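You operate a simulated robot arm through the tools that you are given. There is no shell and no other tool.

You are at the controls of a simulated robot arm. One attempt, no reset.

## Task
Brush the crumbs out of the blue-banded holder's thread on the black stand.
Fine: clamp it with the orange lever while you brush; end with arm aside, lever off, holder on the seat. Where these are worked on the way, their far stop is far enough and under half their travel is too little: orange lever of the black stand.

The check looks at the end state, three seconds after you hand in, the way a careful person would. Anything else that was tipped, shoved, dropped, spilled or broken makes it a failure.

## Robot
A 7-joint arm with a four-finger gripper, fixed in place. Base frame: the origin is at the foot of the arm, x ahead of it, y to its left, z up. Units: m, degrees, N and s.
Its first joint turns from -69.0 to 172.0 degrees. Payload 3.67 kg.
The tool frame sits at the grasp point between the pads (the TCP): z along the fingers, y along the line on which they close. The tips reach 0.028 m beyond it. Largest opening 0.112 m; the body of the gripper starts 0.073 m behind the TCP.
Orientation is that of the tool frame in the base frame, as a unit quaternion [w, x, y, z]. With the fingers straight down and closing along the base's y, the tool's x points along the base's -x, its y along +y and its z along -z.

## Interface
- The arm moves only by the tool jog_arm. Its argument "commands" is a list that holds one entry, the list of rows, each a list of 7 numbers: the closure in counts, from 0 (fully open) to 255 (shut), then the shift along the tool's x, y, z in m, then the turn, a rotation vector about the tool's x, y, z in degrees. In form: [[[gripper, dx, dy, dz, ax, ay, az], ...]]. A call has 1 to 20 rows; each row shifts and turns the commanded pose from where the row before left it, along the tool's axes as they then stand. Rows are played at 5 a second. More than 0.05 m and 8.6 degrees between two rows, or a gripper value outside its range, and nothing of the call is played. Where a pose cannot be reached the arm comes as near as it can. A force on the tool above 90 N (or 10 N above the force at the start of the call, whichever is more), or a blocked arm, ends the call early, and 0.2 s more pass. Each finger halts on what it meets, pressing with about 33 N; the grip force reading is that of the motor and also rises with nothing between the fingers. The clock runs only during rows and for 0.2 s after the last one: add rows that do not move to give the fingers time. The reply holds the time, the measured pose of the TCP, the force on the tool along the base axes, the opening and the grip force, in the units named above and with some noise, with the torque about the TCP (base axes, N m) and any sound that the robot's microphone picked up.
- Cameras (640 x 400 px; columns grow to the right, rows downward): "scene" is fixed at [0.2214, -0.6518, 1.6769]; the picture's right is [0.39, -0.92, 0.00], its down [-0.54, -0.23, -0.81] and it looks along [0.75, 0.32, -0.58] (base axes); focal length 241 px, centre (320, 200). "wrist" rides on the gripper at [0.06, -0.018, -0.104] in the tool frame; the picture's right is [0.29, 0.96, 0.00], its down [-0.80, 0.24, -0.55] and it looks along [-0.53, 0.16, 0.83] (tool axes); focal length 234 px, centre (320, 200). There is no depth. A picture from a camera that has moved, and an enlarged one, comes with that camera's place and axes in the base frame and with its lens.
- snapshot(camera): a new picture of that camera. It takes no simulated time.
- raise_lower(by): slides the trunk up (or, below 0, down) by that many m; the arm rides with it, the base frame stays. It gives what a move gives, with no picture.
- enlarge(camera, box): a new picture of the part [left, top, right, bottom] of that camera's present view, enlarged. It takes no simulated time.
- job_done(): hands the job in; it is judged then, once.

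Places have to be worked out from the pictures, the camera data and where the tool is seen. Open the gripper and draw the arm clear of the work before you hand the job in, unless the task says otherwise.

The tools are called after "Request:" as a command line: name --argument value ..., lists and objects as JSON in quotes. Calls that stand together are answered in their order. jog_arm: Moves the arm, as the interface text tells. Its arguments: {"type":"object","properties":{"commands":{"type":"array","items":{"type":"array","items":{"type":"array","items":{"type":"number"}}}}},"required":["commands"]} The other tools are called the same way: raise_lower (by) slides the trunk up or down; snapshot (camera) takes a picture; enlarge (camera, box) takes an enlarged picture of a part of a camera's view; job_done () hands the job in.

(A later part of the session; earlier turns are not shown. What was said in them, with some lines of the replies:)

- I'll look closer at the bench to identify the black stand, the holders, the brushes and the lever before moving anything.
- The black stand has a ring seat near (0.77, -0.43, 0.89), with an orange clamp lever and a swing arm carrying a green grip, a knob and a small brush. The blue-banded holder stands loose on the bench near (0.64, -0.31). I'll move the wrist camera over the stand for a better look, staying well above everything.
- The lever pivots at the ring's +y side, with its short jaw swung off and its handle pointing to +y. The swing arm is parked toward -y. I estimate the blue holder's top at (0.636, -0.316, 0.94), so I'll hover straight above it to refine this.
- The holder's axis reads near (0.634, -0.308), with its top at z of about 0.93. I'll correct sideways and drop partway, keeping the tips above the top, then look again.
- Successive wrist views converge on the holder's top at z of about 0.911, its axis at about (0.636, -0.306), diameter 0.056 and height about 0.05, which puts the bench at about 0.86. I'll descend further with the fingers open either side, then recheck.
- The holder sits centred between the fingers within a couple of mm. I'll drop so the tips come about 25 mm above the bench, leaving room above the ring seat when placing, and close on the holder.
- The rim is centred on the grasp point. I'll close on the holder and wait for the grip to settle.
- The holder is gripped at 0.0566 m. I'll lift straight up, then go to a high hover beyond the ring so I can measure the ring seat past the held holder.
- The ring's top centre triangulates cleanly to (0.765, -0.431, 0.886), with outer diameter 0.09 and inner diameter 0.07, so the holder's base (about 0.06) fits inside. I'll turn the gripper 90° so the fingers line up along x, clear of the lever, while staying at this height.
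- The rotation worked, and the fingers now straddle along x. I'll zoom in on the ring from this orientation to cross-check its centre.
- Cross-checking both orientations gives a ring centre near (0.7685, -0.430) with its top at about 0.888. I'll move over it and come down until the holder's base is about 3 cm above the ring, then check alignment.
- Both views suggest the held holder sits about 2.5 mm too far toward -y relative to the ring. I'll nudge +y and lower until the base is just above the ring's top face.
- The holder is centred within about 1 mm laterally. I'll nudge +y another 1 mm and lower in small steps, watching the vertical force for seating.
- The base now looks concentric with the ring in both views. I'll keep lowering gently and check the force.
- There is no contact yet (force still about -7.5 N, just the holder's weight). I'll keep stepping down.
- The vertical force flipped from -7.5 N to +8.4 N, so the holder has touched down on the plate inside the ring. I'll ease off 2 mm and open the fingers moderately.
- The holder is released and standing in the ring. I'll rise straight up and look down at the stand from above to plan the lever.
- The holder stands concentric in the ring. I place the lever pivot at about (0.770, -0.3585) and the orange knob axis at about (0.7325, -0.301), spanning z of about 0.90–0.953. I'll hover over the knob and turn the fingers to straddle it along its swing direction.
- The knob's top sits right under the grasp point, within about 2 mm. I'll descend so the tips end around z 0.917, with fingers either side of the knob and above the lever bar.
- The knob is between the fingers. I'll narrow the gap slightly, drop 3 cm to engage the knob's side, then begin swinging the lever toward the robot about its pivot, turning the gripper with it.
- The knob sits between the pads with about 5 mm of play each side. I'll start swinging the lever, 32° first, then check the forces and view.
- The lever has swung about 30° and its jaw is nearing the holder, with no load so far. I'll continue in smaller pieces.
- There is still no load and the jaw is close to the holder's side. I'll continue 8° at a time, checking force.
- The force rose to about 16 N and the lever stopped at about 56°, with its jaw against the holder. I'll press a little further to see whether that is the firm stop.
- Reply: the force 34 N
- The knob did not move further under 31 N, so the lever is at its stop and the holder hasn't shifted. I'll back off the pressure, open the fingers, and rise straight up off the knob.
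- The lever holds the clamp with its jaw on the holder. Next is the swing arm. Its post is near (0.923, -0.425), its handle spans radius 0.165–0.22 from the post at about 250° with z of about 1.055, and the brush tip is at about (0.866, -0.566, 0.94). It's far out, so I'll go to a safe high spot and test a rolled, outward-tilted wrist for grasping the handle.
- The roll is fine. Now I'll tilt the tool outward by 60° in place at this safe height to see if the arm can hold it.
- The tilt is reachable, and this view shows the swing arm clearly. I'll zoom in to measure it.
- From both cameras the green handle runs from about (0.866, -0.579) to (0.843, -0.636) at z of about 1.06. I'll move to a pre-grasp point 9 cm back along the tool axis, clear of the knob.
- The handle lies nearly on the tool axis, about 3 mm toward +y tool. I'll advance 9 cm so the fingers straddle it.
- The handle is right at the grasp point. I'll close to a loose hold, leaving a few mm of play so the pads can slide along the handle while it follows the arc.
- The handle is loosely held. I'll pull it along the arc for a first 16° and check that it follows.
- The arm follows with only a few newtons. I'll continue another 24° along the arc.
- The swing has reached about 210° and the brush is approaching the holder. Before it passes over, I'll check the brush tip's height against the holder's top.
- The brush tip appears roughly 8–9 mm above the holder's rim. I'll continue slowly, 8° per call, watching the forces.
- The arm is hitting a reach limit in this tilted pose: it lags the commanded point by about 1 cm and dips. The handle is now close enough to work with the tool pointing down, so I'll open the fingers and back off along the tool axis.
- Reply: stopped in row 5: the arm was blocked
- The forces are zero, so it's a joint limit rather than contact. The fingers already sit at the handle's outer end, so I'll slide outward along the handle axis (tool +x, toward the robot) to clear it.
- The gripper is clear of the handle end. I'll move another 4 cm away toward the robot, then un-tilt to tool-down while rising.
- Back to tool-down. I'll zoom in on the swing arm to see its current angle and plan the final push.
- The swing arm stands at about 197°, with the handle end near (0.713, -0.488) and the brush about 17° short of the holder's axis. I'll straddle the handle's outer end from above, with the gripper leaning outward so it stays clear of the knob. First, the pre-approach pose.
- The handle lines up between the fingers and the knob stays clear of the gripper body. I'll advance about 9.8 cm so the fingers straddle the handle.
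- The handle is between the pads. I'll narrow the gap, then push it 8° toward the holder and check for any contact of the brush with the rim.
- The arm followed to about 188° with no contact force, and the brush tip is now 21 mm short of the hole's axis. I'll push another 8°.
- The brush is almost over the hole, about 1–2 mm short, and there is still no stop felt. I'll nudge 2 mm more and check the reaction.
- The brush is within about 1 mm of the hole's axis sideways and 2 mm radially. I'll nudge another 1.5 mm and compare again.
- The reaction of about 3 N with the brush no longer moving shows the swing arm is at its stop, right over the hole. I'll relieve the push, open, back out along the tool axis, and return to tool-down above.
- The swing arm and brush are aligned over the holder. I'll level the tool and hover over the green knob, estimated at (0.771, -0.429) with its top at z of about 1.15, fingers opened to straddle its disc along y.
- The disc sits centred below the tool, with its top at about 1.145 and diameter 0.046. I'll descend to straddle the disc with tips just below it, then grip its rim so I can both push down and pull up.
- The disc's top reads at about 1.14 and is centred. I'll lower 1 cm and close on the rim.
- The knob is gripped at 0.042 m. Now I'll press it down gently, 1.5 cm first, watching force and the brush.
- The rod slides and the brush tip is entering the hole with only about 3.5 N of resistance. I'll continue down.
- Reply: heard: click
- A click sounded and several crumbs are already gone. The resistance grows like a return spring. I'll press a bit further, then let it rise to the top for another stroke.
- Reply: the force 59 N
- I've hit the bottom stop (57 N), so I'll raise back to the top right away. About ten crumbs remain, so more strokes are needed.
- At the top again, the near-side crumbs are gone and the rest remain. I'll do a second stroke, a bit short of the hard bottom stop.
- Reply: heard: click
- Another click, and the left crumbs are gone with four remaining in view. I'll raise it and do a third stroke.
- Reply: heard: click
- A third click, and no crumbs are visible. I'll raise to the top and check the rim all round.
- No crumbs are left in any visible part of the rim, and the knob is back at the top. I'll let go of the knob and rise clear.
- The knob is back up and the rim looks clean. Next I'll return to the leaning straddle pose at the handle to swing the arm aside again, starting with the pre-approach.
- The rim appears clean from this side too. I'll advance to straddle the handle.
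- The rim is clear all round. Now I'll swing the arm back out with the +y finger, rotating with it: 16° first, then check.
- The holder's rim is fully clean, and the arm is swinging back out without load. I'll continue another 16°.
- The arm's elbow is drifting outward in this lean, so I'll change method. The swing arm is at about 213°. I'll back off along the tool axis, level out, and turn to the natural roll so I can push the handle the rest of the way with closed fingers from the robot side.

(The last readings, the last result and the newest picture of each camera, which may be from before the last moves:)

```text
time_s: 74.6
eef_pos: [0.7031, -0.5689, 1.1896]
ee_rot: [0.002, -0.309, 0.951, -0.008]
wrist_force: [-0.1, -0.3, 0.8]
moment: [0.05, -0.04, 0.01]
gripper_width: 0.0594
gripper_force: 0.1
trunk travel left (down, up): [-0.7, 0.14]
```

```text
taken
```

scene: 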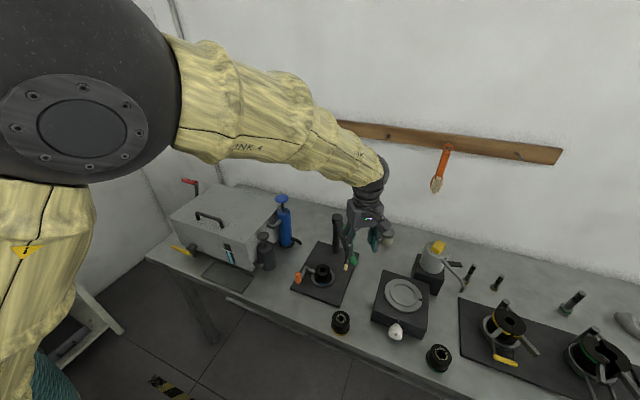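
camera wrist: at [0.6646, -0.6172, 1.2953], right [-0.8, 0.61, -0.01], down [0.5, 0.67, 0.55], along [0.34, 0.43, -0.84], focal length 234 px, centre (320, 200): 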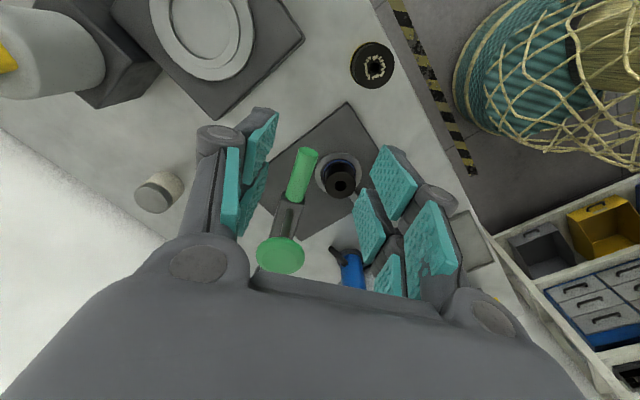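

Now I'll turn back to the natural roll (70° clockwise) at a slightly greater height.

Request:
jog_arm --commands '[[[120, 0, 0, -0.03, 0, 0, 0], [120, 0, 0, 0, 0, 0, 7.8], [150, 0, 0, 0, 0, 0, 7.8], [200, 0, 0, 0, 0, 0, 7.8], [255, 0, 0, 0, 0, 0, 7.8], [255, 0, 0, 0, 0, 0, 7.8], [255, 0, 0, 0, 0, 0, 7.8], [255, 0, 0, 0, 0, 0, 7.8], [255, 0, 0, 0, 0, 0, 7.8], [255, 0, 0, 0, 0, 0, 7.8], [255, 0, 0, 0, 0, 0, 0]]]'

Request:
snapshot --camera "wrist"

Request:
enlarge --camera "scene" --box '[290, 190, 410, 290]'

```text
time_s: 77.0
eef_pos: [0.7039, -0.5668, 1.2209]
ee_rot: [0.006, 0.295, 0.955, -0.006]
wrist_force: [-0.2, 0.5, -0.1]
moment: [0.02, 0.04, 0.0]
gripper_width: 0.0
gripper_force: 33.3
trunk travel left (down, up): [-0.7, 0.14]
```

```text
taken
camera wrist: at [0.6435, -0.5452, 1.3246], right [0.3, 0.95, -0.01], down [0.79, -0.24, 0.56], along [0.54, -0.18, -0.83], focal length 234 px, centre (320, 200)
```

wrist: 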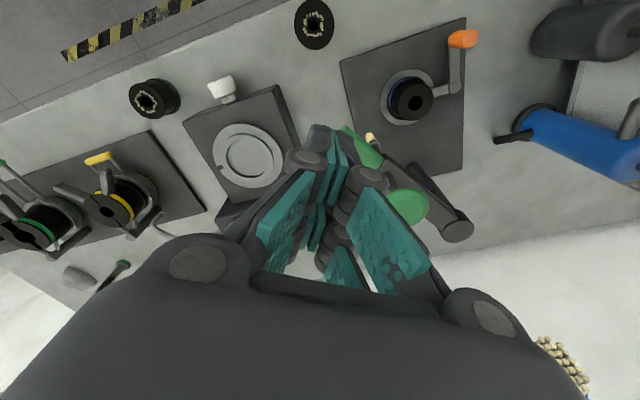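

```text
4.00 times, centred on (350, 240) of scene
camera zoom: at [0.2214, -0.6518, 1.6769], right [0.39, -0.92, 0.0], down [-0.54, -0.23, -0.81], along [0.75, 0.32, -0.58], focal length 965 px, centre (200, 40)
```

zoom: 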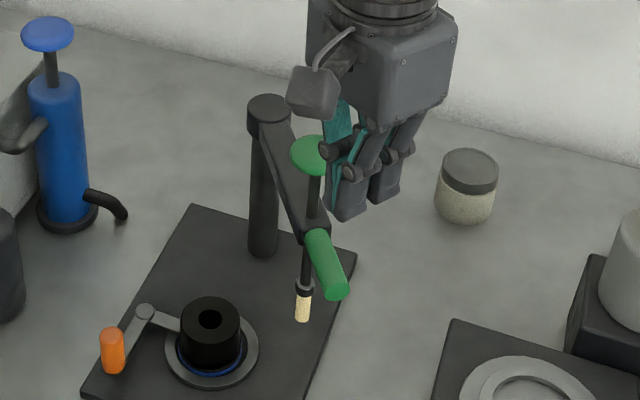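

The swing arm is at about 214.5°. I'll move the closed fingers to the robot side of the handle and lean the tool 30° outward, at a pre-position well clear.

Request:
jog_arm --commands '[[[255, 0.0301, 0.0246, 0, 0, 0, 0], [255, 0.0301, 0.0246, 0, 0, 0, 0], [255, 0.0301, 0.0246, 0, 0, 0, 0], [255, 0, 0, 0.01, 0, -7.5, 0], [255, 0, 0, 0.01, 0, -7.5, 0], [255, 0, 0, 0, 0, -7.5, 0], [255, 0, 0, 0, 0, -7.5, 0], [255, 0, 0, 0, 0, 0, 0]]]'

Request:
snapshot --camera "wrist"

Request:
snapshot --camera "scene"

```text
time_s: 78.8
eef_pos: [0.6725, -0.4557, 1.1988]
ee_rot: [0.254, 0.282, 0.922, -0.081]
wrist_force: [0.3, -0.4, 0.3]
moment: [0.02, 0.0, -0.01]
gripper_width: 0.0003
gripper_force: 32.7
trunk travel left (down, up): [-0.7, 0.14]
```

```text
taken
camera wrist: at [0.5754, -0.4103, 1.2581], right [0.33, 0.93, -0.15], down [0.47, -0.02, 0.88], along [0.82, -0.37, -0.44], focal length 234 px, centre (320, 200)
```

wrist: 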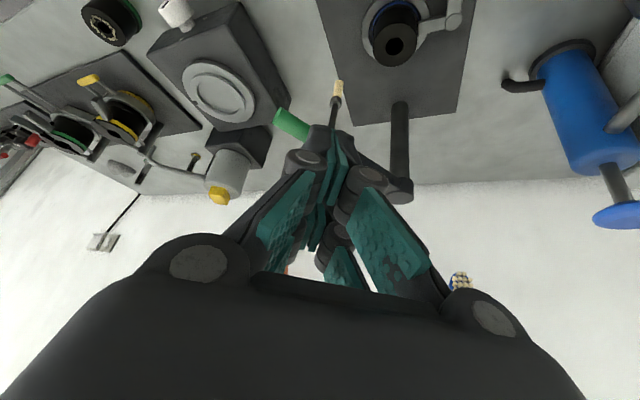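

```text
taken
```

scene: 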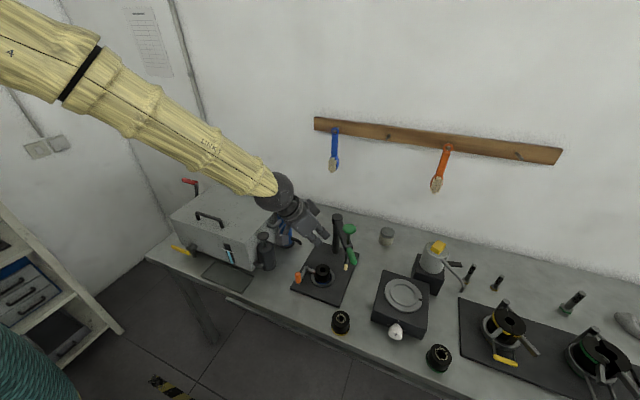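

Everything is clear. I'll slide down along the tool axis to put the closed fingers beside the handle on the robot side, about 5 cm short of it.

Request:
jog_arm --commands '[[[255, 0.0022, 0, 0.039, 0, 0, 0], [255, 0.0022, 0, 0.039, 0, 0, 0], [255, 0.0022, 0, 0.039, 0, 0, 0], [255, 0.0022, 0, 0.039, 0, 0, 0], [255, 0, 0, 0, 0, 0, 0]]]'

Request:
snapshot --camera "wrist"

Request:
enlarge --camera "scene" --box '[290, 190, 410, 290]'

```text
time_s: 80.0
eef_pos: [0.731, -0.4938, 1.0638]
ee_rot: [0.254, 0.282, 0.921, -0.082]
wrist_force: [-1.3, -0.4, 0.1]
moment: [0.01, 0.0, 0.01]
gripper_width: 0.0
gripper_force: 33.2
trunk travel left (down, up): [-0.7, 0.14]
```

```text
taken
camera wrist: at [0.6341, -0.4495, 1.1215], right [0.33, 0.93, -0.16], down [0.47, -0.02, 0.88], along [0.82, -0.37, -0.44], focal length 234 px, centre (320, 200)
```

wrist: 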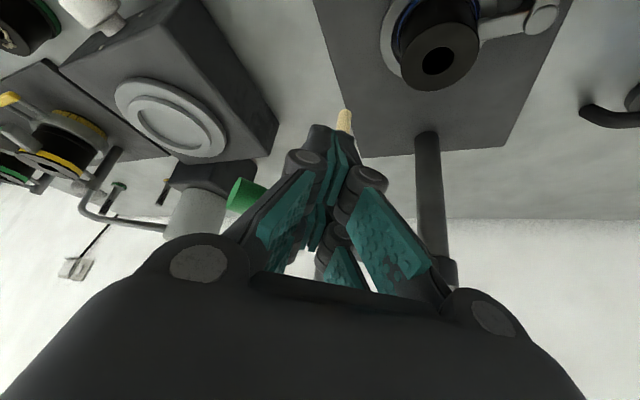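

```text
4.00 times, centred on (350, 240) of scene
camera zoom: at [0.2214, -0.6518, 1.6769], right [0.39, -0.92, 0.0], down [-0.54, -0.23, -0.81], along [0.75, 0.32, -0.58], focal length 965 px, centre (200, 40)
```

zoom: 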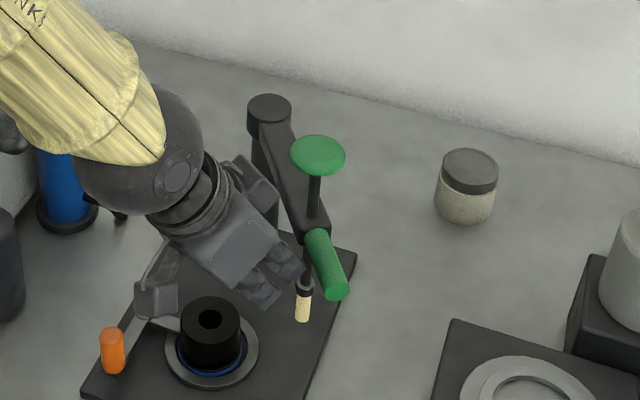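

The fingers are about 5 cm from the handle on the robot side. I'll push outward along the arc: make contact first, then about 8°.

Request:
jog_arm --commands '[[[255, -0.0234, -0.0107, 0.0141, 0, 0, 0], [255, -0.022, -0.0115, 0.0133, 0, 0, 0], [255, 0, 0, 0, 0, 0, 0]]]'

Request:
snapshot --camera "wrist"

Request:
enlarge --camera "scene" --box '[290, 190, 410, 290]'

```text
time_s: 80.8
eef_pos: [0.7629, -0.5437, 1.0609]
ee_rot: [0.253, 0.282, 0.922, -0.081]
wrist_force: [0.1, 0.3, 1.0]
moment: [0.01, -0.01, 0.03]
gripper_width: 0.0001
gripper_force: 33.2
trunk travel left (down, up): [-0.7, 0.14]
```

```text
taken
camera wrist: at [0.6666, -0.4994, 1.1202], right [0.33, 0.93, -0.16], down [0.47, -0.02, 0.88], along [0.82, -0.37, -0.44], focal length 234 px, centre (320, 200)
```

wrist: 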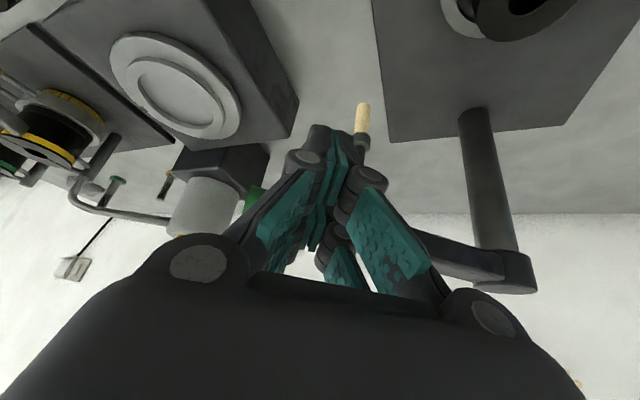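

```text
4.00 times, centred on (350, 240) of scene
camera zoom: at [0.2214, -0.6518, 1.6769], right [0.39, -0.92, 0.0], down [-0.54, -0.23, -0.81], along [0.75, 0.32, -0.58], focal length 965 px, centre (200, 40)
```

zoom: 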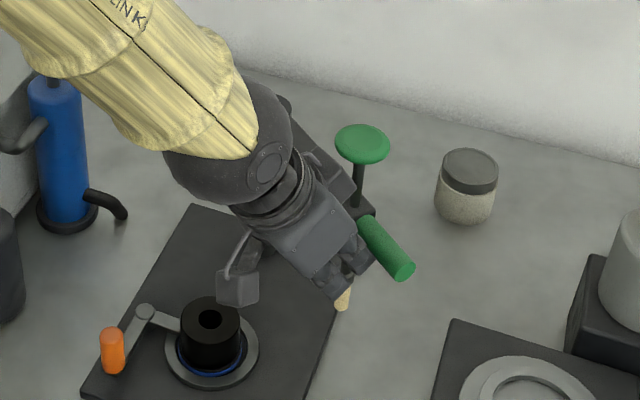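

The arm swung to about 230° with almost no load. I'll continue along the arc.

Request:
jog_arm --commands '[[[255, -0.0231, -0.0078, 0.0139, 0, 0, 0], [255, 0, 0, 0, 0, 0, 0]]]'

Request:
enlarge --camera "scene" --box '[290, 190, 410, 290]'

```text
time_s: 81.4
eef_pos: [0.7809, -0.5654, 1.0604]
ee_rot: [0.254, 0.282, 0.922, -0.082]
wrist_force: [-0.4, 0.9, 0.9]
moment: [-0.05, 0.01, 0.0]
gripper_width: 0.0002
gripper_force: 32.8
trunk travel left (down, up): [-0.7, 0.14]
```

```text
4.00 times, centred on (350, 240) of scene
camera zoom: at [0.2214, -0.6518, 1.6769], right [0.39, -0.92, 0.0], down [-0.54, -0.23, -0.81], along [0.75, 0.32, -0.58], focal length 965 px, centre (200, 40)
```

zoom: 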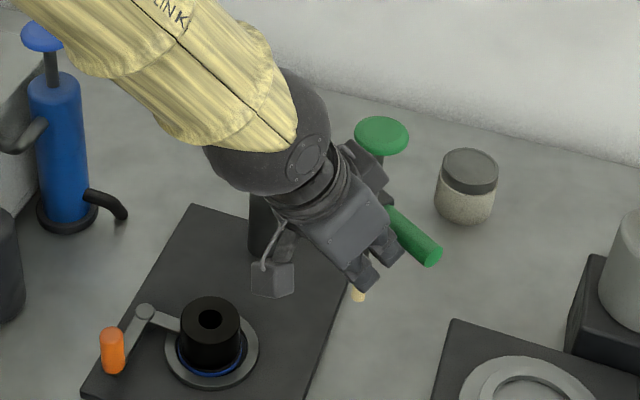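

Now at about 238°; it started at roughly 248–250°. One or two more steps should bring it back to its parked place.

Request:
jog_arm --commands '[[[255, -0.0239, -0.0041, 0.0143, 0, 0, 0], [255, 0, 0, 0, 0, 0, 0]]]'

Request:
enlarge --camera "scene" --box '[290, 190, 410, 290]'

```text
time_s: 82.0
eef_pos: [0.8018, -0.5836, 1.0624]
ee_rot: [0.253, 0.282, 0.922, -0.081]
wrist_force: [0.1, 0.6, 0.9]
moment: [-0.01, 0.02, 0.0]
gripper_width: 0.0
gripper_force: 33.0
trunk travel left (down, up): [-0.7, 0.14]
```

```text
4.00 times, centred on (350, 240) of scene
camera zoom: at [0.2214, -0.6518, 1.6769], right [0.39, -0.92, 0.0], down [-0.54, -0.23, -0.81], along [0.75, 0.32, -0.58], focal length 965 px, centre (200, 40)
```

zoom: 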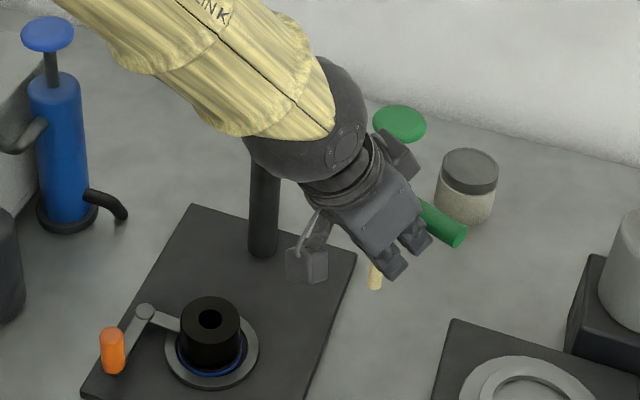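

The handle end is nearly at its starting image position (457,238 now against about 468,228). One more small push.

Request:
jog_arm --commands '[[[255, -0.0105, -0.0005, 0.0063, 0, 0, 0], [255, 0, 0, 0, 0, 0, 0]]]'

Request:
enlarge --camera "scene" --box '[290, 190, 410, 290]'

```text
time_s: 82.6
eef_pos: [0.8107, -0.5919, 1.0582]
ee_rot: [0.252, 0.282, 0.922, -0.081]
wrist_force: [-7.2, 4.3, -9.2]
moment: [0.04, 0.35, 0.09]
gripper_width: 0.0
gripper_force: 33.2
trunk travel left (down, up): [-0.7, 0.14]
```

```text
4.00 times, centred on (350, 240) of scene
camera zoom: at [0.2214, -0.6518, 1.6769], right [0.39, -0.92, 0.0], down [-0.54, -0.23, -0.81], along [0.75, 0.32, -0.58], focal length 965 px, centre (200, 40)
```

zoom: 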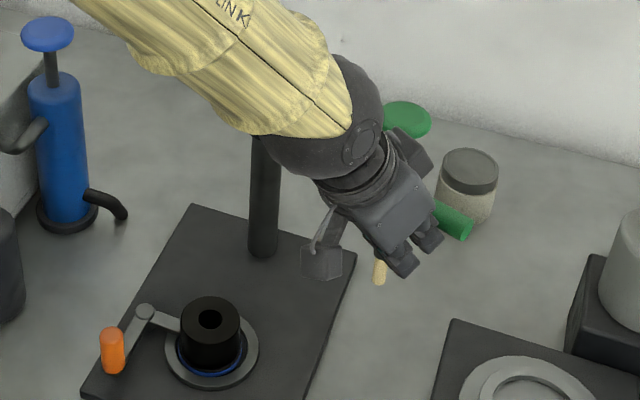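

A reaction of about 12 N shows the arm is at its parked stop. I'll back off toward the robot, then rise along the tool axis, and level out.

Request:
jog_arm --commands '[[[255, 0.021, 0, -0.0125, 0, 0, 0], [255, 0.03, 0, -0.018, 0, 0, 0], [255, 0, 0, -0.04, 0, 0, 0], [255, 0, 0, -0.04, 0, 0, 0], [255, 0, 0, -0.04, 0, 0, 0], [255, 0, 0, -0.03, 0, 7.5, 0], [255, 0, 0, 0, 0, 7.5, 0], [255, 0, 0, 0, 0, 7.5, 0], [255, 0, 0, 0, 0, 7.5, 0], [200, 0, 0, 0, 0, 0, 0]]]'

Request:
snapshot --camera "wrist"

Request:
snapshot --camera "scene"

Request:
enlarge --camera "scene" --box '[290, 190, 410, 290]'

```text
time_s: 84.8
eef_pos: [0.6976, -0.5134, 1.1892]
ee_rot: [0.005, 0.294, 0.956, -0.005]
wrist_force: [0.1, 0.1, 0.8]
moment: [0.01, -0.04, 0.03]
gripper_width: 0.0244
gripper_force: 0.0
trunk travel left (down, up): [-0.7, 0.14]
```

```text
taken
camera wrist: at [0.638, -0.4934, 1.294], right [0.3, 0.95, -0.01], down [0.79, -0.24, 0.56], along [0.53, -0.18, -0.83], focal length 234 px, centre (320, 200)
```

wrist: 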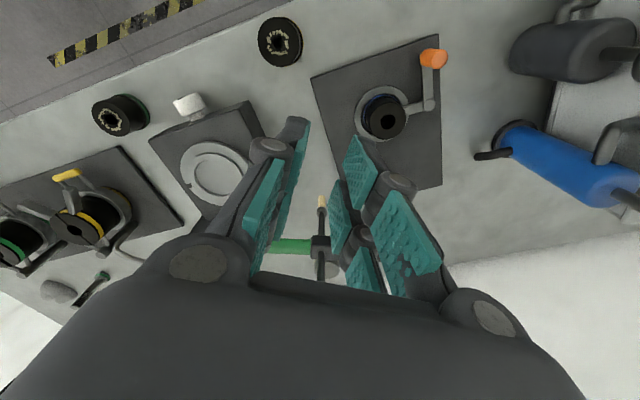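

```text
taken
```

scene: 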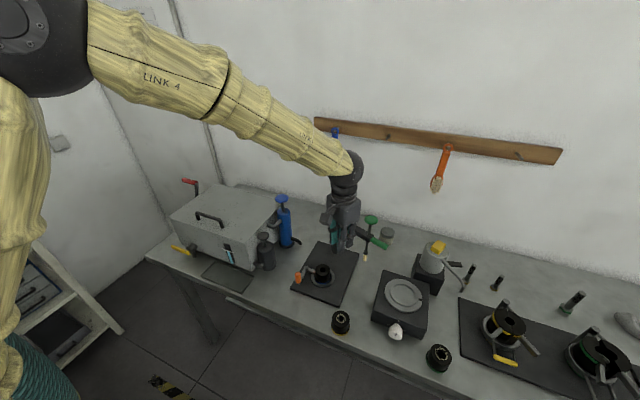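

```text
4.00 times, centred on (350, 240) of scene
camera zoom: at [0.2214, -0.6518, 1.6769], right [0.39, -0.92, 0.0], down [-0.54, -0.23, -0.81], along [0.75, 0.32, -0.58], focal length 965 px, centre (200, 40)
```

zoom: 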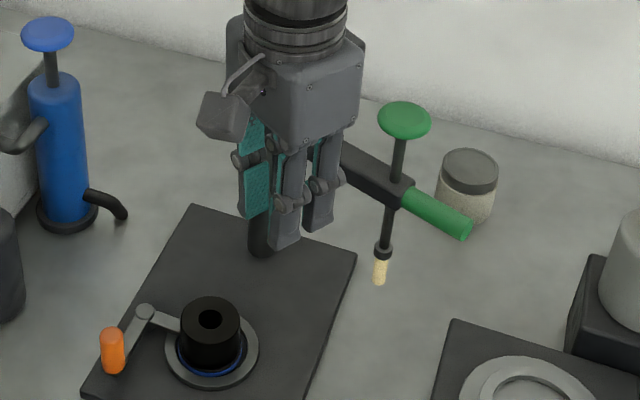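

The swing arm is parked aside with the brush up. Now the lever: I'll rotate the gripper to align with the knob's swing direction and hover over the orange knob at about (0.700, -0.358).

Request:
jog_arm --commands '[[[152, 0, 0, 0, 0, 0, -8.5], [152, 0, 0, 0, 0, 0, -8.5], [152, 0, 0, 0, 0, 0, -8.5], [152, 0, 0, 0, 0, 0, -8.5], [152, -0.0007, 0.0388, 0, 0, 0, 0], [152, -0.0007, 0.0388, 0, 0, 0, 0], [152, -0.0007, 0.0388, 0, 0, 0, 0], [152, -0.0007, 0.0388, 0.03, 0, 0, 0], [152, 0, 0, 0.04, 0, 0, 0], [152, 0, 0, 0.04, 0, 0, 0], [152, 0, 0, 0.03, 0, 0, 0], [152, 0, 0, 0, 0, 0, 0]]]'

Request:
snapshot --camera "wrist"

Request:
enlarge --camera "scene" --box '[260, 210, 360, 300]'

```text
time_s: 87.4
eef_pos: [0.7034, -0.3614, 1.0473]
ee_rot: [0.004, 0.002, 1.0, -0.008]
wrist_force: [-0.1, -0.1, 0.3]
moment: [-0.02, -0.01, 0.0]
gripper_width: 0.0454
gripper_force: 0.0
trunk travel left (down, up): [-0.7, 0.14]
```

```text
taken
camera wrist: at [0.6426, -0.3773, 1.152], right [-0.28, 0.96, -0.02], down [0.79, 0.25, 0.56], along [0.54, 0.15, -0.83], focal length 234 px, centre (320, 200)
```

wrist: 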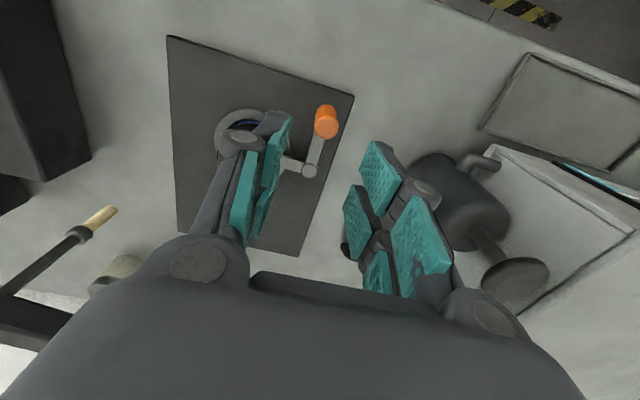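

```text
4.44 times, centred on (310, 255) of scene
camera zoom: at [0.2214, -0.6518, 1.6769], right [0.39, -0.92, 0.0], down [-0.54, -0.23, -0.81], along [0.75, 0.32, -0.58], focal length 1072 px, centre (364, -44)
```

zoom: 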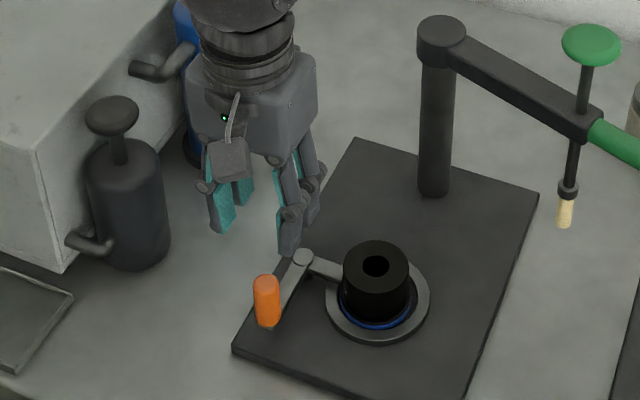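

The knob is a few mm to +y of the tool axis. I'll zoom to fine-tune before descending.

Request:
enlarge --camera "wrist" --box '[270, 80, 380, 190]'

```text
3.64 times, centred on (325, 135) of wrist
camera zoom: at [0.6426, -0.3773, 1.152], right [-0.28, 0.96, -0.02], down [0.79, 0.25, 0.56], along [0.54, 0.15, -0.83], focal length 852 px, centre (302, 436)
```

zoom: 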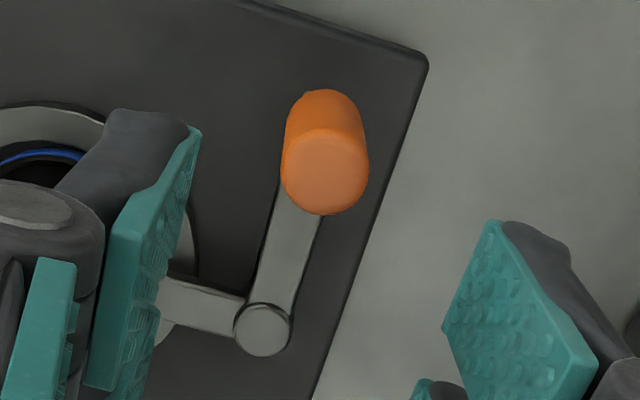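

The knob is at about (0.701, -0.357). I'll level the tool, centre on it, and descend to engage it.

Request:
jog_arm --commands '[[[152, 0.002, 0.004, 0, -0.92, 0.46, 0], [152, 0, 0, 0.035, 0, 0, 0], [152, 0, 0, 0.035, 0, 0, 0], [152, 0, 0, 0.03, 0, 0, 0], [187, 0, 0, 0, 0, 0, 0], [187, 0, 0, 0, 0, 0, 0]]]'

Request:
snapshot --camera "wrist"

Request:
enlarge --camera "scene" --box '[270, 220, 360, 300]'

```text
time_s: 88.8
eef_pos: [0.7019, -0.3573, 0.9468]
ee_rot: [0.0, 0.002, 1.0, 0.001]
wrist_force: [-0.4, -0.2, -0.4]
moment: [-0.02, 0.0, 0.01]
gripper_width: 0.0299
gripper_force: 0.1
trunk travel left (down, up): [-0.7, 0.14]
```

```text
taken
camera wrist: at [0.6419, -0.3749, 1.0515], right [-0.29, 0.96, 0.0], down [0.8, 0.24, 0.55], along [0.53, 0.16, -0.83], focal length 234 px, centre (320, 200)
```

wrist: 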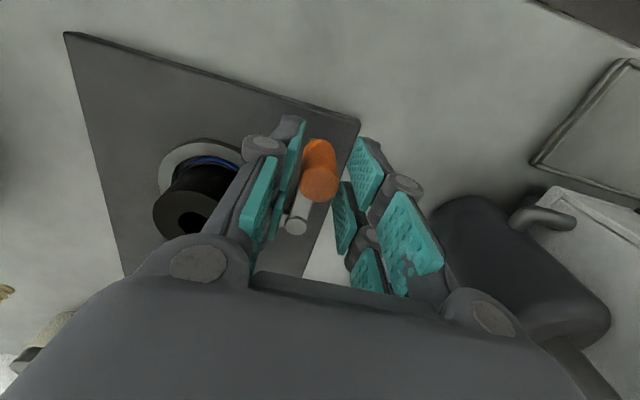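

```text
5.00 times, centred on (315, 260) of scene
camera zoom: at [0.2214, -0.6518, 1.6769], right [0.39, -0.92, 0.0], down [-0.54, -0.23, -0.81], along [0.75, 0.32, -0.58], focal length 1206 px, centre (345, -100)
```

zoom: 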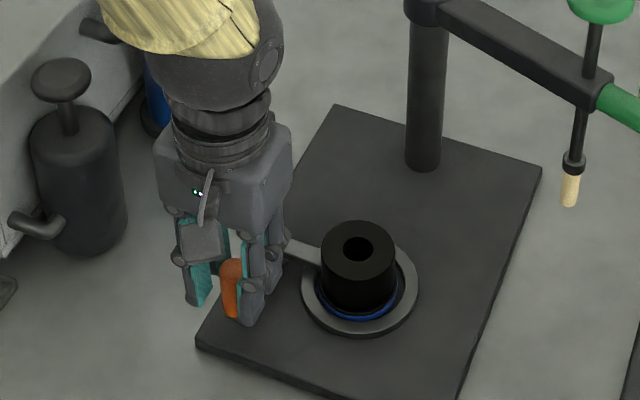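

The knob is between the pads. I'll swing the lever back off: take up the play, then 32°, then check.

Request:
jog_arm --commands '[[[187, 0, 0.005, 0, 0, 0, 0], [187, -0.0007, 0.0096, 0, 0, 0, 8], [187, -0.0007, 0.0096, 0, 0, 0, 8], [187, -0.0007, 0.0096, 0, 0, 0, 8], [187, -0.0007, 0.0096, 0, 0, 0, 8], [187, 0, 0, 0, 0, 0, 0]]]'

Request:
snapshot --camera "wrist"

Request:
enlarge --camera "scene" --box '[270, 220, 360, 300]'

```text
time_s: 90.2
eef_pos: [0.7125, -0.3158, 0.9468]
ee_rot: [0.001, 0.278, 0.961, 0.001]
wrist_force: [-0.6, -0.2, -0.5]
moment: [0.03, 0.0, -0.05]
gripper_width: 0.0298
gripper_force: 0.1
trunk travel left (down, up): [-0.7, 0.14]
```

```text
taken
camera wrist: at [0.6517, -0.2994, 1.0515], right [0.27, 0.96, 0.0], down [0.8, -0.22, 0.55], along [0.53, -0.15, -0.83], focal length 234 px, centre (320, 200)
```

wrist: 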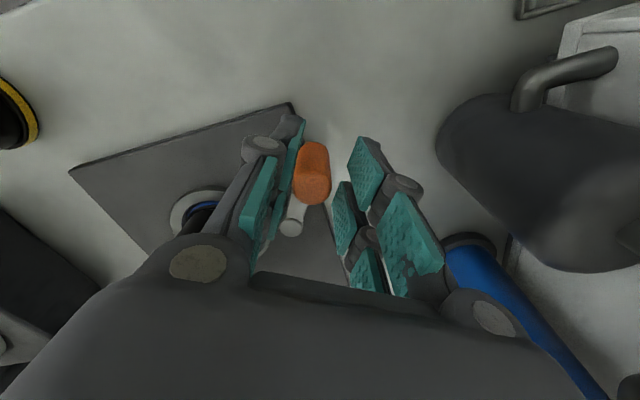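

```text
5.00 times, centred on (315, 260) of scene
camera zoom: at [0.2214, -0.6518, 1.6769], right [0.39, -0.92, 0.0], down [-0.54, -0.23, -0.81], along [0.75, 0.32, -0.58], focal length 1206 px, centre (345, -100)
```

zoom: 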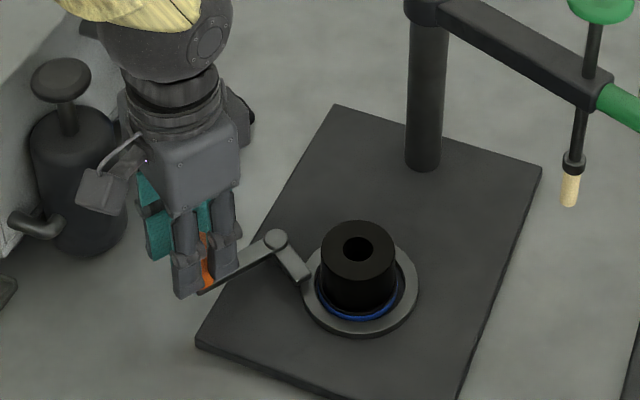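

The jaw is off the holder and the holder stays seated. I'll continue the last part toward the lever's off stop.

Request:
jog_arm --commands '[[[187, -0.0007, 0.0096, 0, 0, 0, 8], [187, -0.0007, 0.0096, 0, 0, 0, 8], [187, 0, 0, 0, 0, 0, 0]]]'

Request:
enlarge --camera "scene" --box '[270, 220, 360, 300]'

Request:
snapshot --camera "wrist"

```text
time_s: 91.0
eef_pos: [0.7241, -0.3014, 0.9469]
ee_rot: [0.0, 0.409, 0.913, 0.001]
wrist_force: [0.4, -0.8, -0.5]
moment: [0.04, 0.0, -0.03]
gripper_width: 0.0298
gripper_force: 0.1
trunk travel left (down, up): [-0.7, 0.14]
```

```text
5.00 times, centred on (315, 260) of scene
camera zoom: at [0.2214, -0.6518, 1.6769], right [0.39, -0.92, 0.0], down [-0.54, -0.23, -0.81], along [0.75, 0.32, -0.58], focal length 1206 px, centre (345, -100)
```

zoom: 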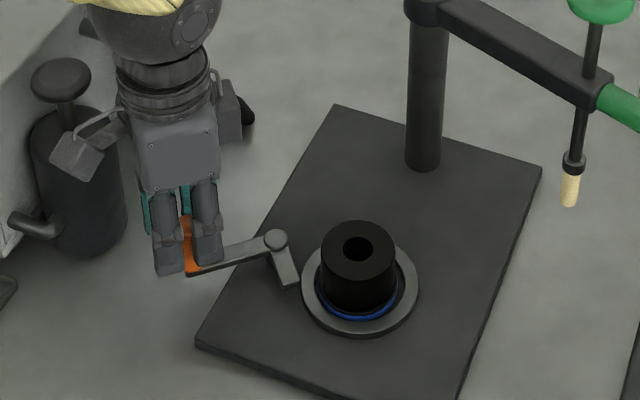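

```text
taken
camera wrist: at [0.6709, -0.2687, 1.0513], right [0.52, 0.85, 0.0], down [0.71, -0.44, 0.55], along [0.47, -0.29, -0.83], focal length 234 px, centre (320, 200)
```

wrist: 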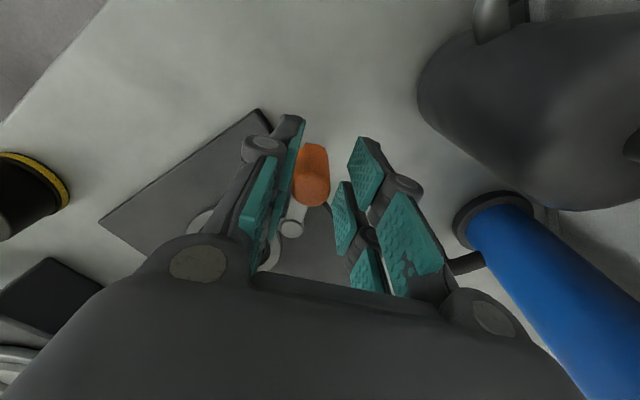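

Nearly there. I'll push another 8° and a bit until I feel the off stop.

Request:
jog_arm --commands '[[[187, -0.0007, 0.0096, 0, 0, 0, 8], [187, -0.0002, 0.004, 0, 0, 0, 3], [187, 0, 0, 0, 0, 0, 0]]]'

Request:
enlarge --camera "scene" --box '[270, 220, 360, 300]'

```text
time_s: 91.8
eef_pos: [0.7371, -0.2921, 0.9473]
ee_rot: [-0.001, 0.494, 0.869, 0.001]
wrist_force: [-0.9, -0.8, -1.6]
moment: [-0.02, -0.01, -0.02]
gripper_width: 0.03
gripper_force: 0.0
trunk travel left (down, up): [-0.7, 0.14]
```

```text
5.00 times, centred on (315, 260) of scene
camera zoom: at [0.2214, -0.6518, 1.6769], right [0.39, -0.92, 0.0], down [-0.54, -0.23, -0.81], along [0.75, 0.32, -0.58], focal length 1206 px, centre (345, -100)
```

zoom: 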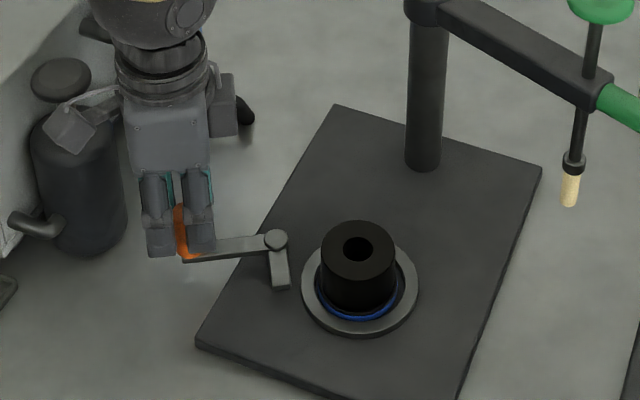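

The lever looks exactly as at the start. A slight extra nudge will confirm the off stop.

Request:
jog_arm --commands '[[[187, 0, 0.004, 0, 0, 0, 0], [187, 0, 0, 0, 0, 0, 0]]]'

Request:
enlarge --camera "scene" --box '[270, 220, 360, 300]'

```text
time_s: 92.4
eef_pos: [0.7387, -0.2921, 0.9467]
ee_rot: [-0.001, 0.493, 0.87, 0.0]
wrist_force: [-5.7, -2.1, -0.2]
moment: [-0.03, 0.13, -0.04]
gripper_width: 0.0328
gripper_force: 2.8
trunk travel left (down, up): [-0.7, 0.14]
```

```text
5.00 times, centred on (315, 260) of scene
camera zoom: at [0.2214, -0.6518, 1.6769], right [0.39, -0.92, 0.0], down [-0.54, -0.23, -0.81], along [0.75, 0.32, -0.58], focal length 1206 px, centre (345, -100)
```

zoom: 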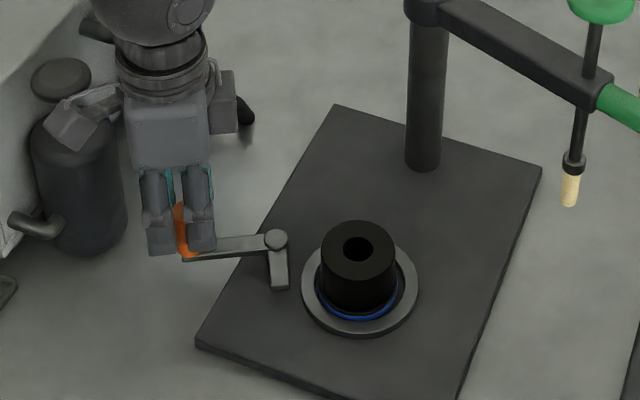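

About 6 N of reaction confirms the lever is at its off stop. I'll centre on the knob, open, and rise clear.

Request:
jog_arm --commands '[[[187, 0, -0.005, 0, 0, 0, 0], [160, 0, -0.003, 0, 0, 0, 0], [130, 0, 0, 0, 0, 0, 0], [120, 0, 0, 0, 0, 0, 0], [120, 0, 0, -0.02, 0, 0, 0], [120, 0, 0, -0.03, 0, 0, 0], [120, 0, 0, -0.04, 0, 0, 0], [120, 0, 0, -0.04, 0, 0, 0], [120, 0, 0, -0.04, 0, 0, 0], [120, 0, 0, -0.04, 0, 0, 0], [120, 0, 0, 0, 0, 0, 0]]]'

Request:
snapshot --camera "wrist"

Request:
enlarge --camera "scene" --box '[250, 190, 410, 300]'

```text
time_s: 94.8
eef_pos: [0.7321, -0.2969, 1.1557]
ee_rot: [-0.001, 0.493, 0.87, 0.001]
wrist_force: [-0.2, -0.1, -0.8]
moment: [0.02, 0.05, 0.02]
gripper_width: 0.0591
gripper_force: 0.2
trunk travel left (down, up): [-0.7, 0.14]
```

```text
taken
camera wrist: at [0.6868, -0.2545, 1.2612], right [0.68, 0.74, 0.0], down [0.61, -0.56, 0.55], along [0.41, -0.37, -0.83], focal length 234 px, centre (320, 200)
```

wrist: 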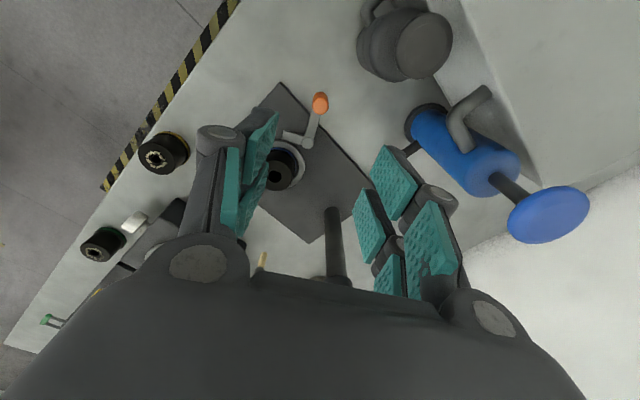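

```text
3.64 times, centred on (330, 245) of scene
camera zoom: at [0.2214, -0.6518, 1.6769], right [0.39, -0.92, 0.0], down [-0.54, -0.23, -0.81], along [0.75, 0.32, -0.58], focal length 877 px, centre (284, 36)
```

zoom: 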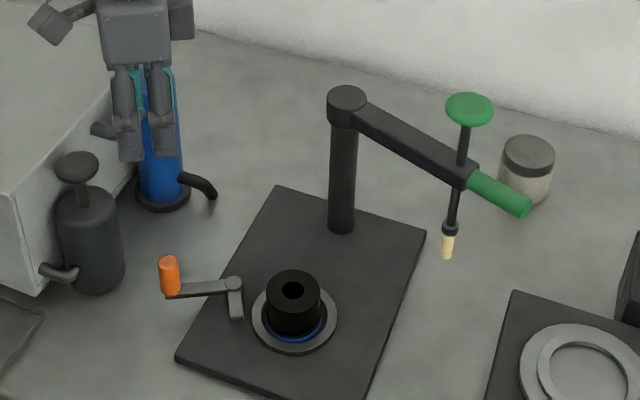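

The lever is off, the brush arm is parked, and the clean holder is on the seat. I'll draw the arm up and back toward the robot with the gripper open, then do a final check of the whole bench.

Request:
jog_arm --commands '[[[60, 0, 0, -0.035, 0, 0, 0], [0, 0.0129, -0.0215, -0.033, 0, 0, 0], [0, 0.0129, -0.0215, -0.033, 0, 0, 0], [0, 0.0129, -0.0215, -0.033, 0, 0, 0], [0, 0.0129, -0.0215, -0.033, 0, 0, 0], [0, 0.0129, -0.0215, -0.033, 0, 0, 0], [0, 0.0129, -0.0215, -0.033, 0, 0, 0], [0, 0, 0, 0, 0, 0, 0]]]'

Request:
snapshot --camera "scene"

Request:
enlarge --camera "scene" --box '[250, 190, 410, 300]'

Request:
enlarge --camera "scene" --box '[305, 250, 345, 290]'

Request:
snapshot --camera "wrist"

```text
time_s: 96.8
eef_pos: [0.583, -0.314, 1.3708]
ee_rot: [-0.032, 0.5, 0.865, 0.033]
wrist_force: [0.2, -0.2, -1.4]
moment: [-0.01, 0.02, -0.04]
gripper_width: 0.1118
gripper_force: 0.1
trunk travel left (down, up): [-0.7, 0.14]
stopped in row 8: the arm was blocked; the commanded pose is now the measured one
```

```text
taken
```

scene: 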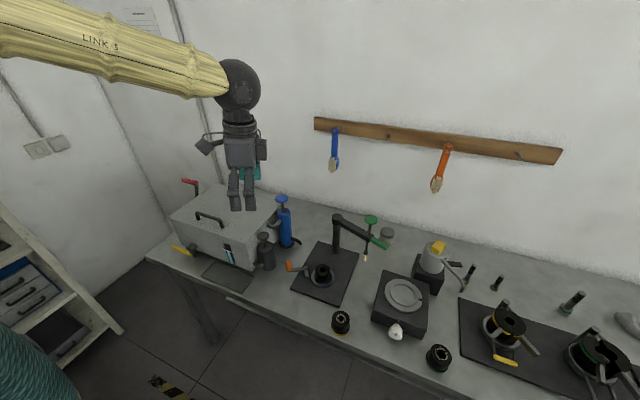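

```text
3.64 times, centred on (330, 245) of scene
camera zoom: at [0.2214, -0.6518, 1.6769], right [0.39, -0.92, 0.0], down [-0.54, -0.23, -0.81], along [0.75, 0.32, -0.58], focal length 877 px, centre (284, 36)
```

zoom: 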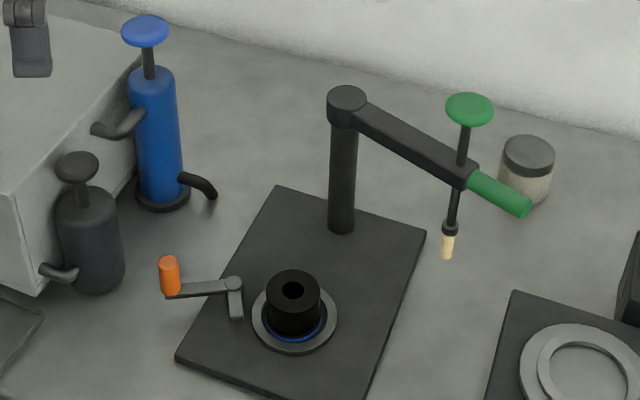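

```text
10.00 times, centred on (325, 270) of scene
camera zoom: at [0.2214, -0.6518, 1.6769], right [0.39, -0.92, 0.0], down [-0.54, -0.23, -0.81], along [0.75, 0.32, -0.58], focal length 2413 px, centre (270, -500)
```

zoom: 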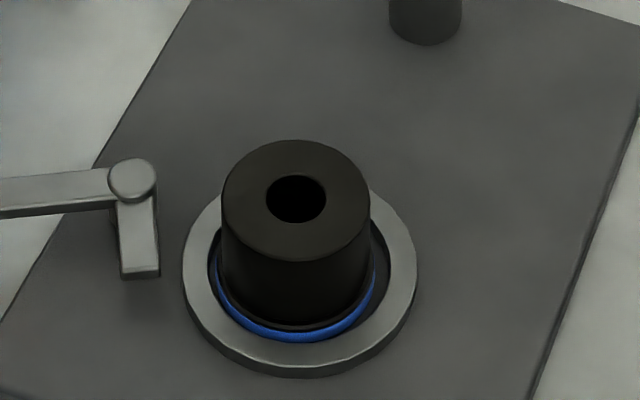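

```text
taken
camera wrist: at [0.5403, -0.279, 1.4791], right [0.69, 0.72, 0.05], down [0.62, -0.62, 0.49], along [0.38, -0.31, -0.87], focal length 234 px, centre (320, 200)
```

wrist: 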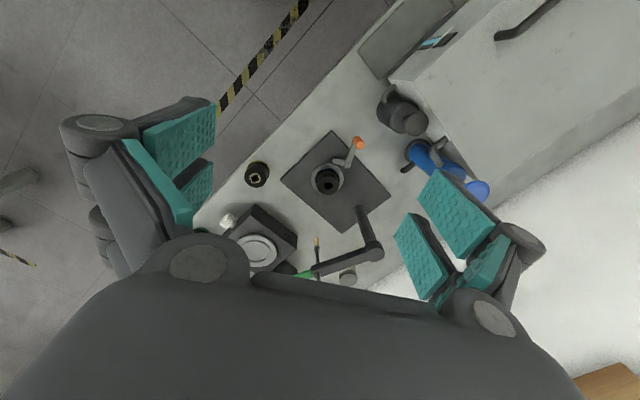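

The bench looks undisturbed: rim clean, blue-banded holder upright in the ring, lever off, brush arm parked. I'll take one last close look from the wrist camera.

Request:
enlarge --camera "wrist" --box '[290, 130, 390, 210]'

Request:
enlarge --camera "scene" --box '[320, 200, 640, 400]'

```text
5.00 times, centred on (340, 170) of wrist
camera zoom: at [0.5403, -0.279, 1.4791], right [0.69, 0.72, 0.05], down [0.62, -0.62, 0.49], along [0.38, -0.31, -0.87], focal length 1171 px, centre (220, 350)
```

zoom: 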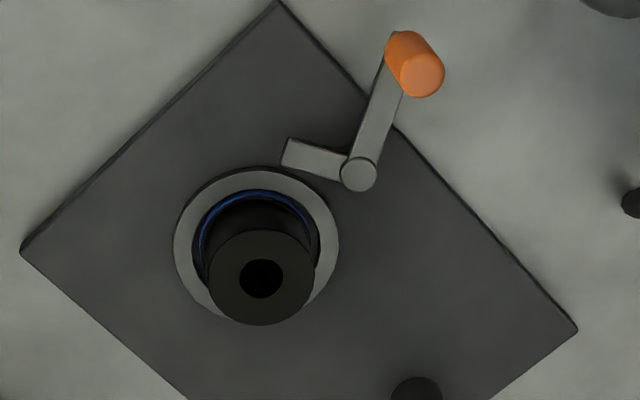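

```text
2.00 times, centred on (480, 300) of scene
camera zoom: at [0.2214, -0.6518, 1.6769], right [0.39, -0.92, 0.0], down [-0.54, -0.23, -0.81], along [0.75, 0.32, -0.58], focal length 482 px, centre (0, 0)
```

zoom: 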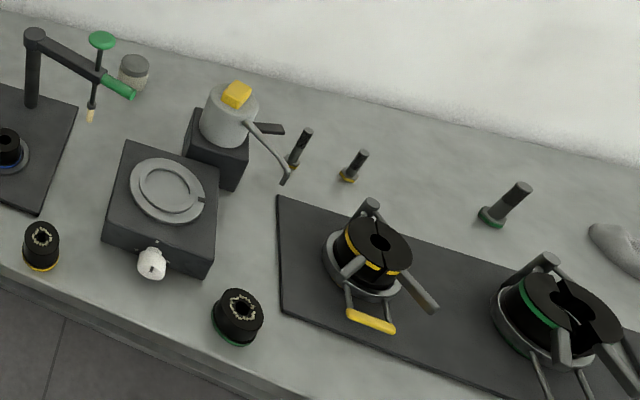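

The close views confirm the end state: rim free of crumbs, holder standing in the ring seat, lever at its off stop, swing arm parked, gripper open and clear, and everything else untouched. I'm handing in the job.

Request:
job_done

```text
The job is handed in.
```

The blue-banded holder's thread is brushed clean, and I've handed the job in. No result from the check has come back yet.

- **Brushing:** I set the holder in the black stand's ring seat and swung the orange lever about 56° until it stopped firm against the holder. I then swung the brush over and pushed it down three times. Some crumbs went with each stroke, and none showed in any view afterwards.
- **End state:** The holder is upright on the seat, the lever is back at its off stop and the stand's swing arm is parked where it began. The robot arm is raised clear of the work with the gripper open.
- **Rest of the bench:** Nothing else looks moved, tipped or spilled in the last pictures.
- **Reach limits:** The robot arm hit its reach limits twice, once while swinging the brush in and once on the final retreat. It touched nothing either time.
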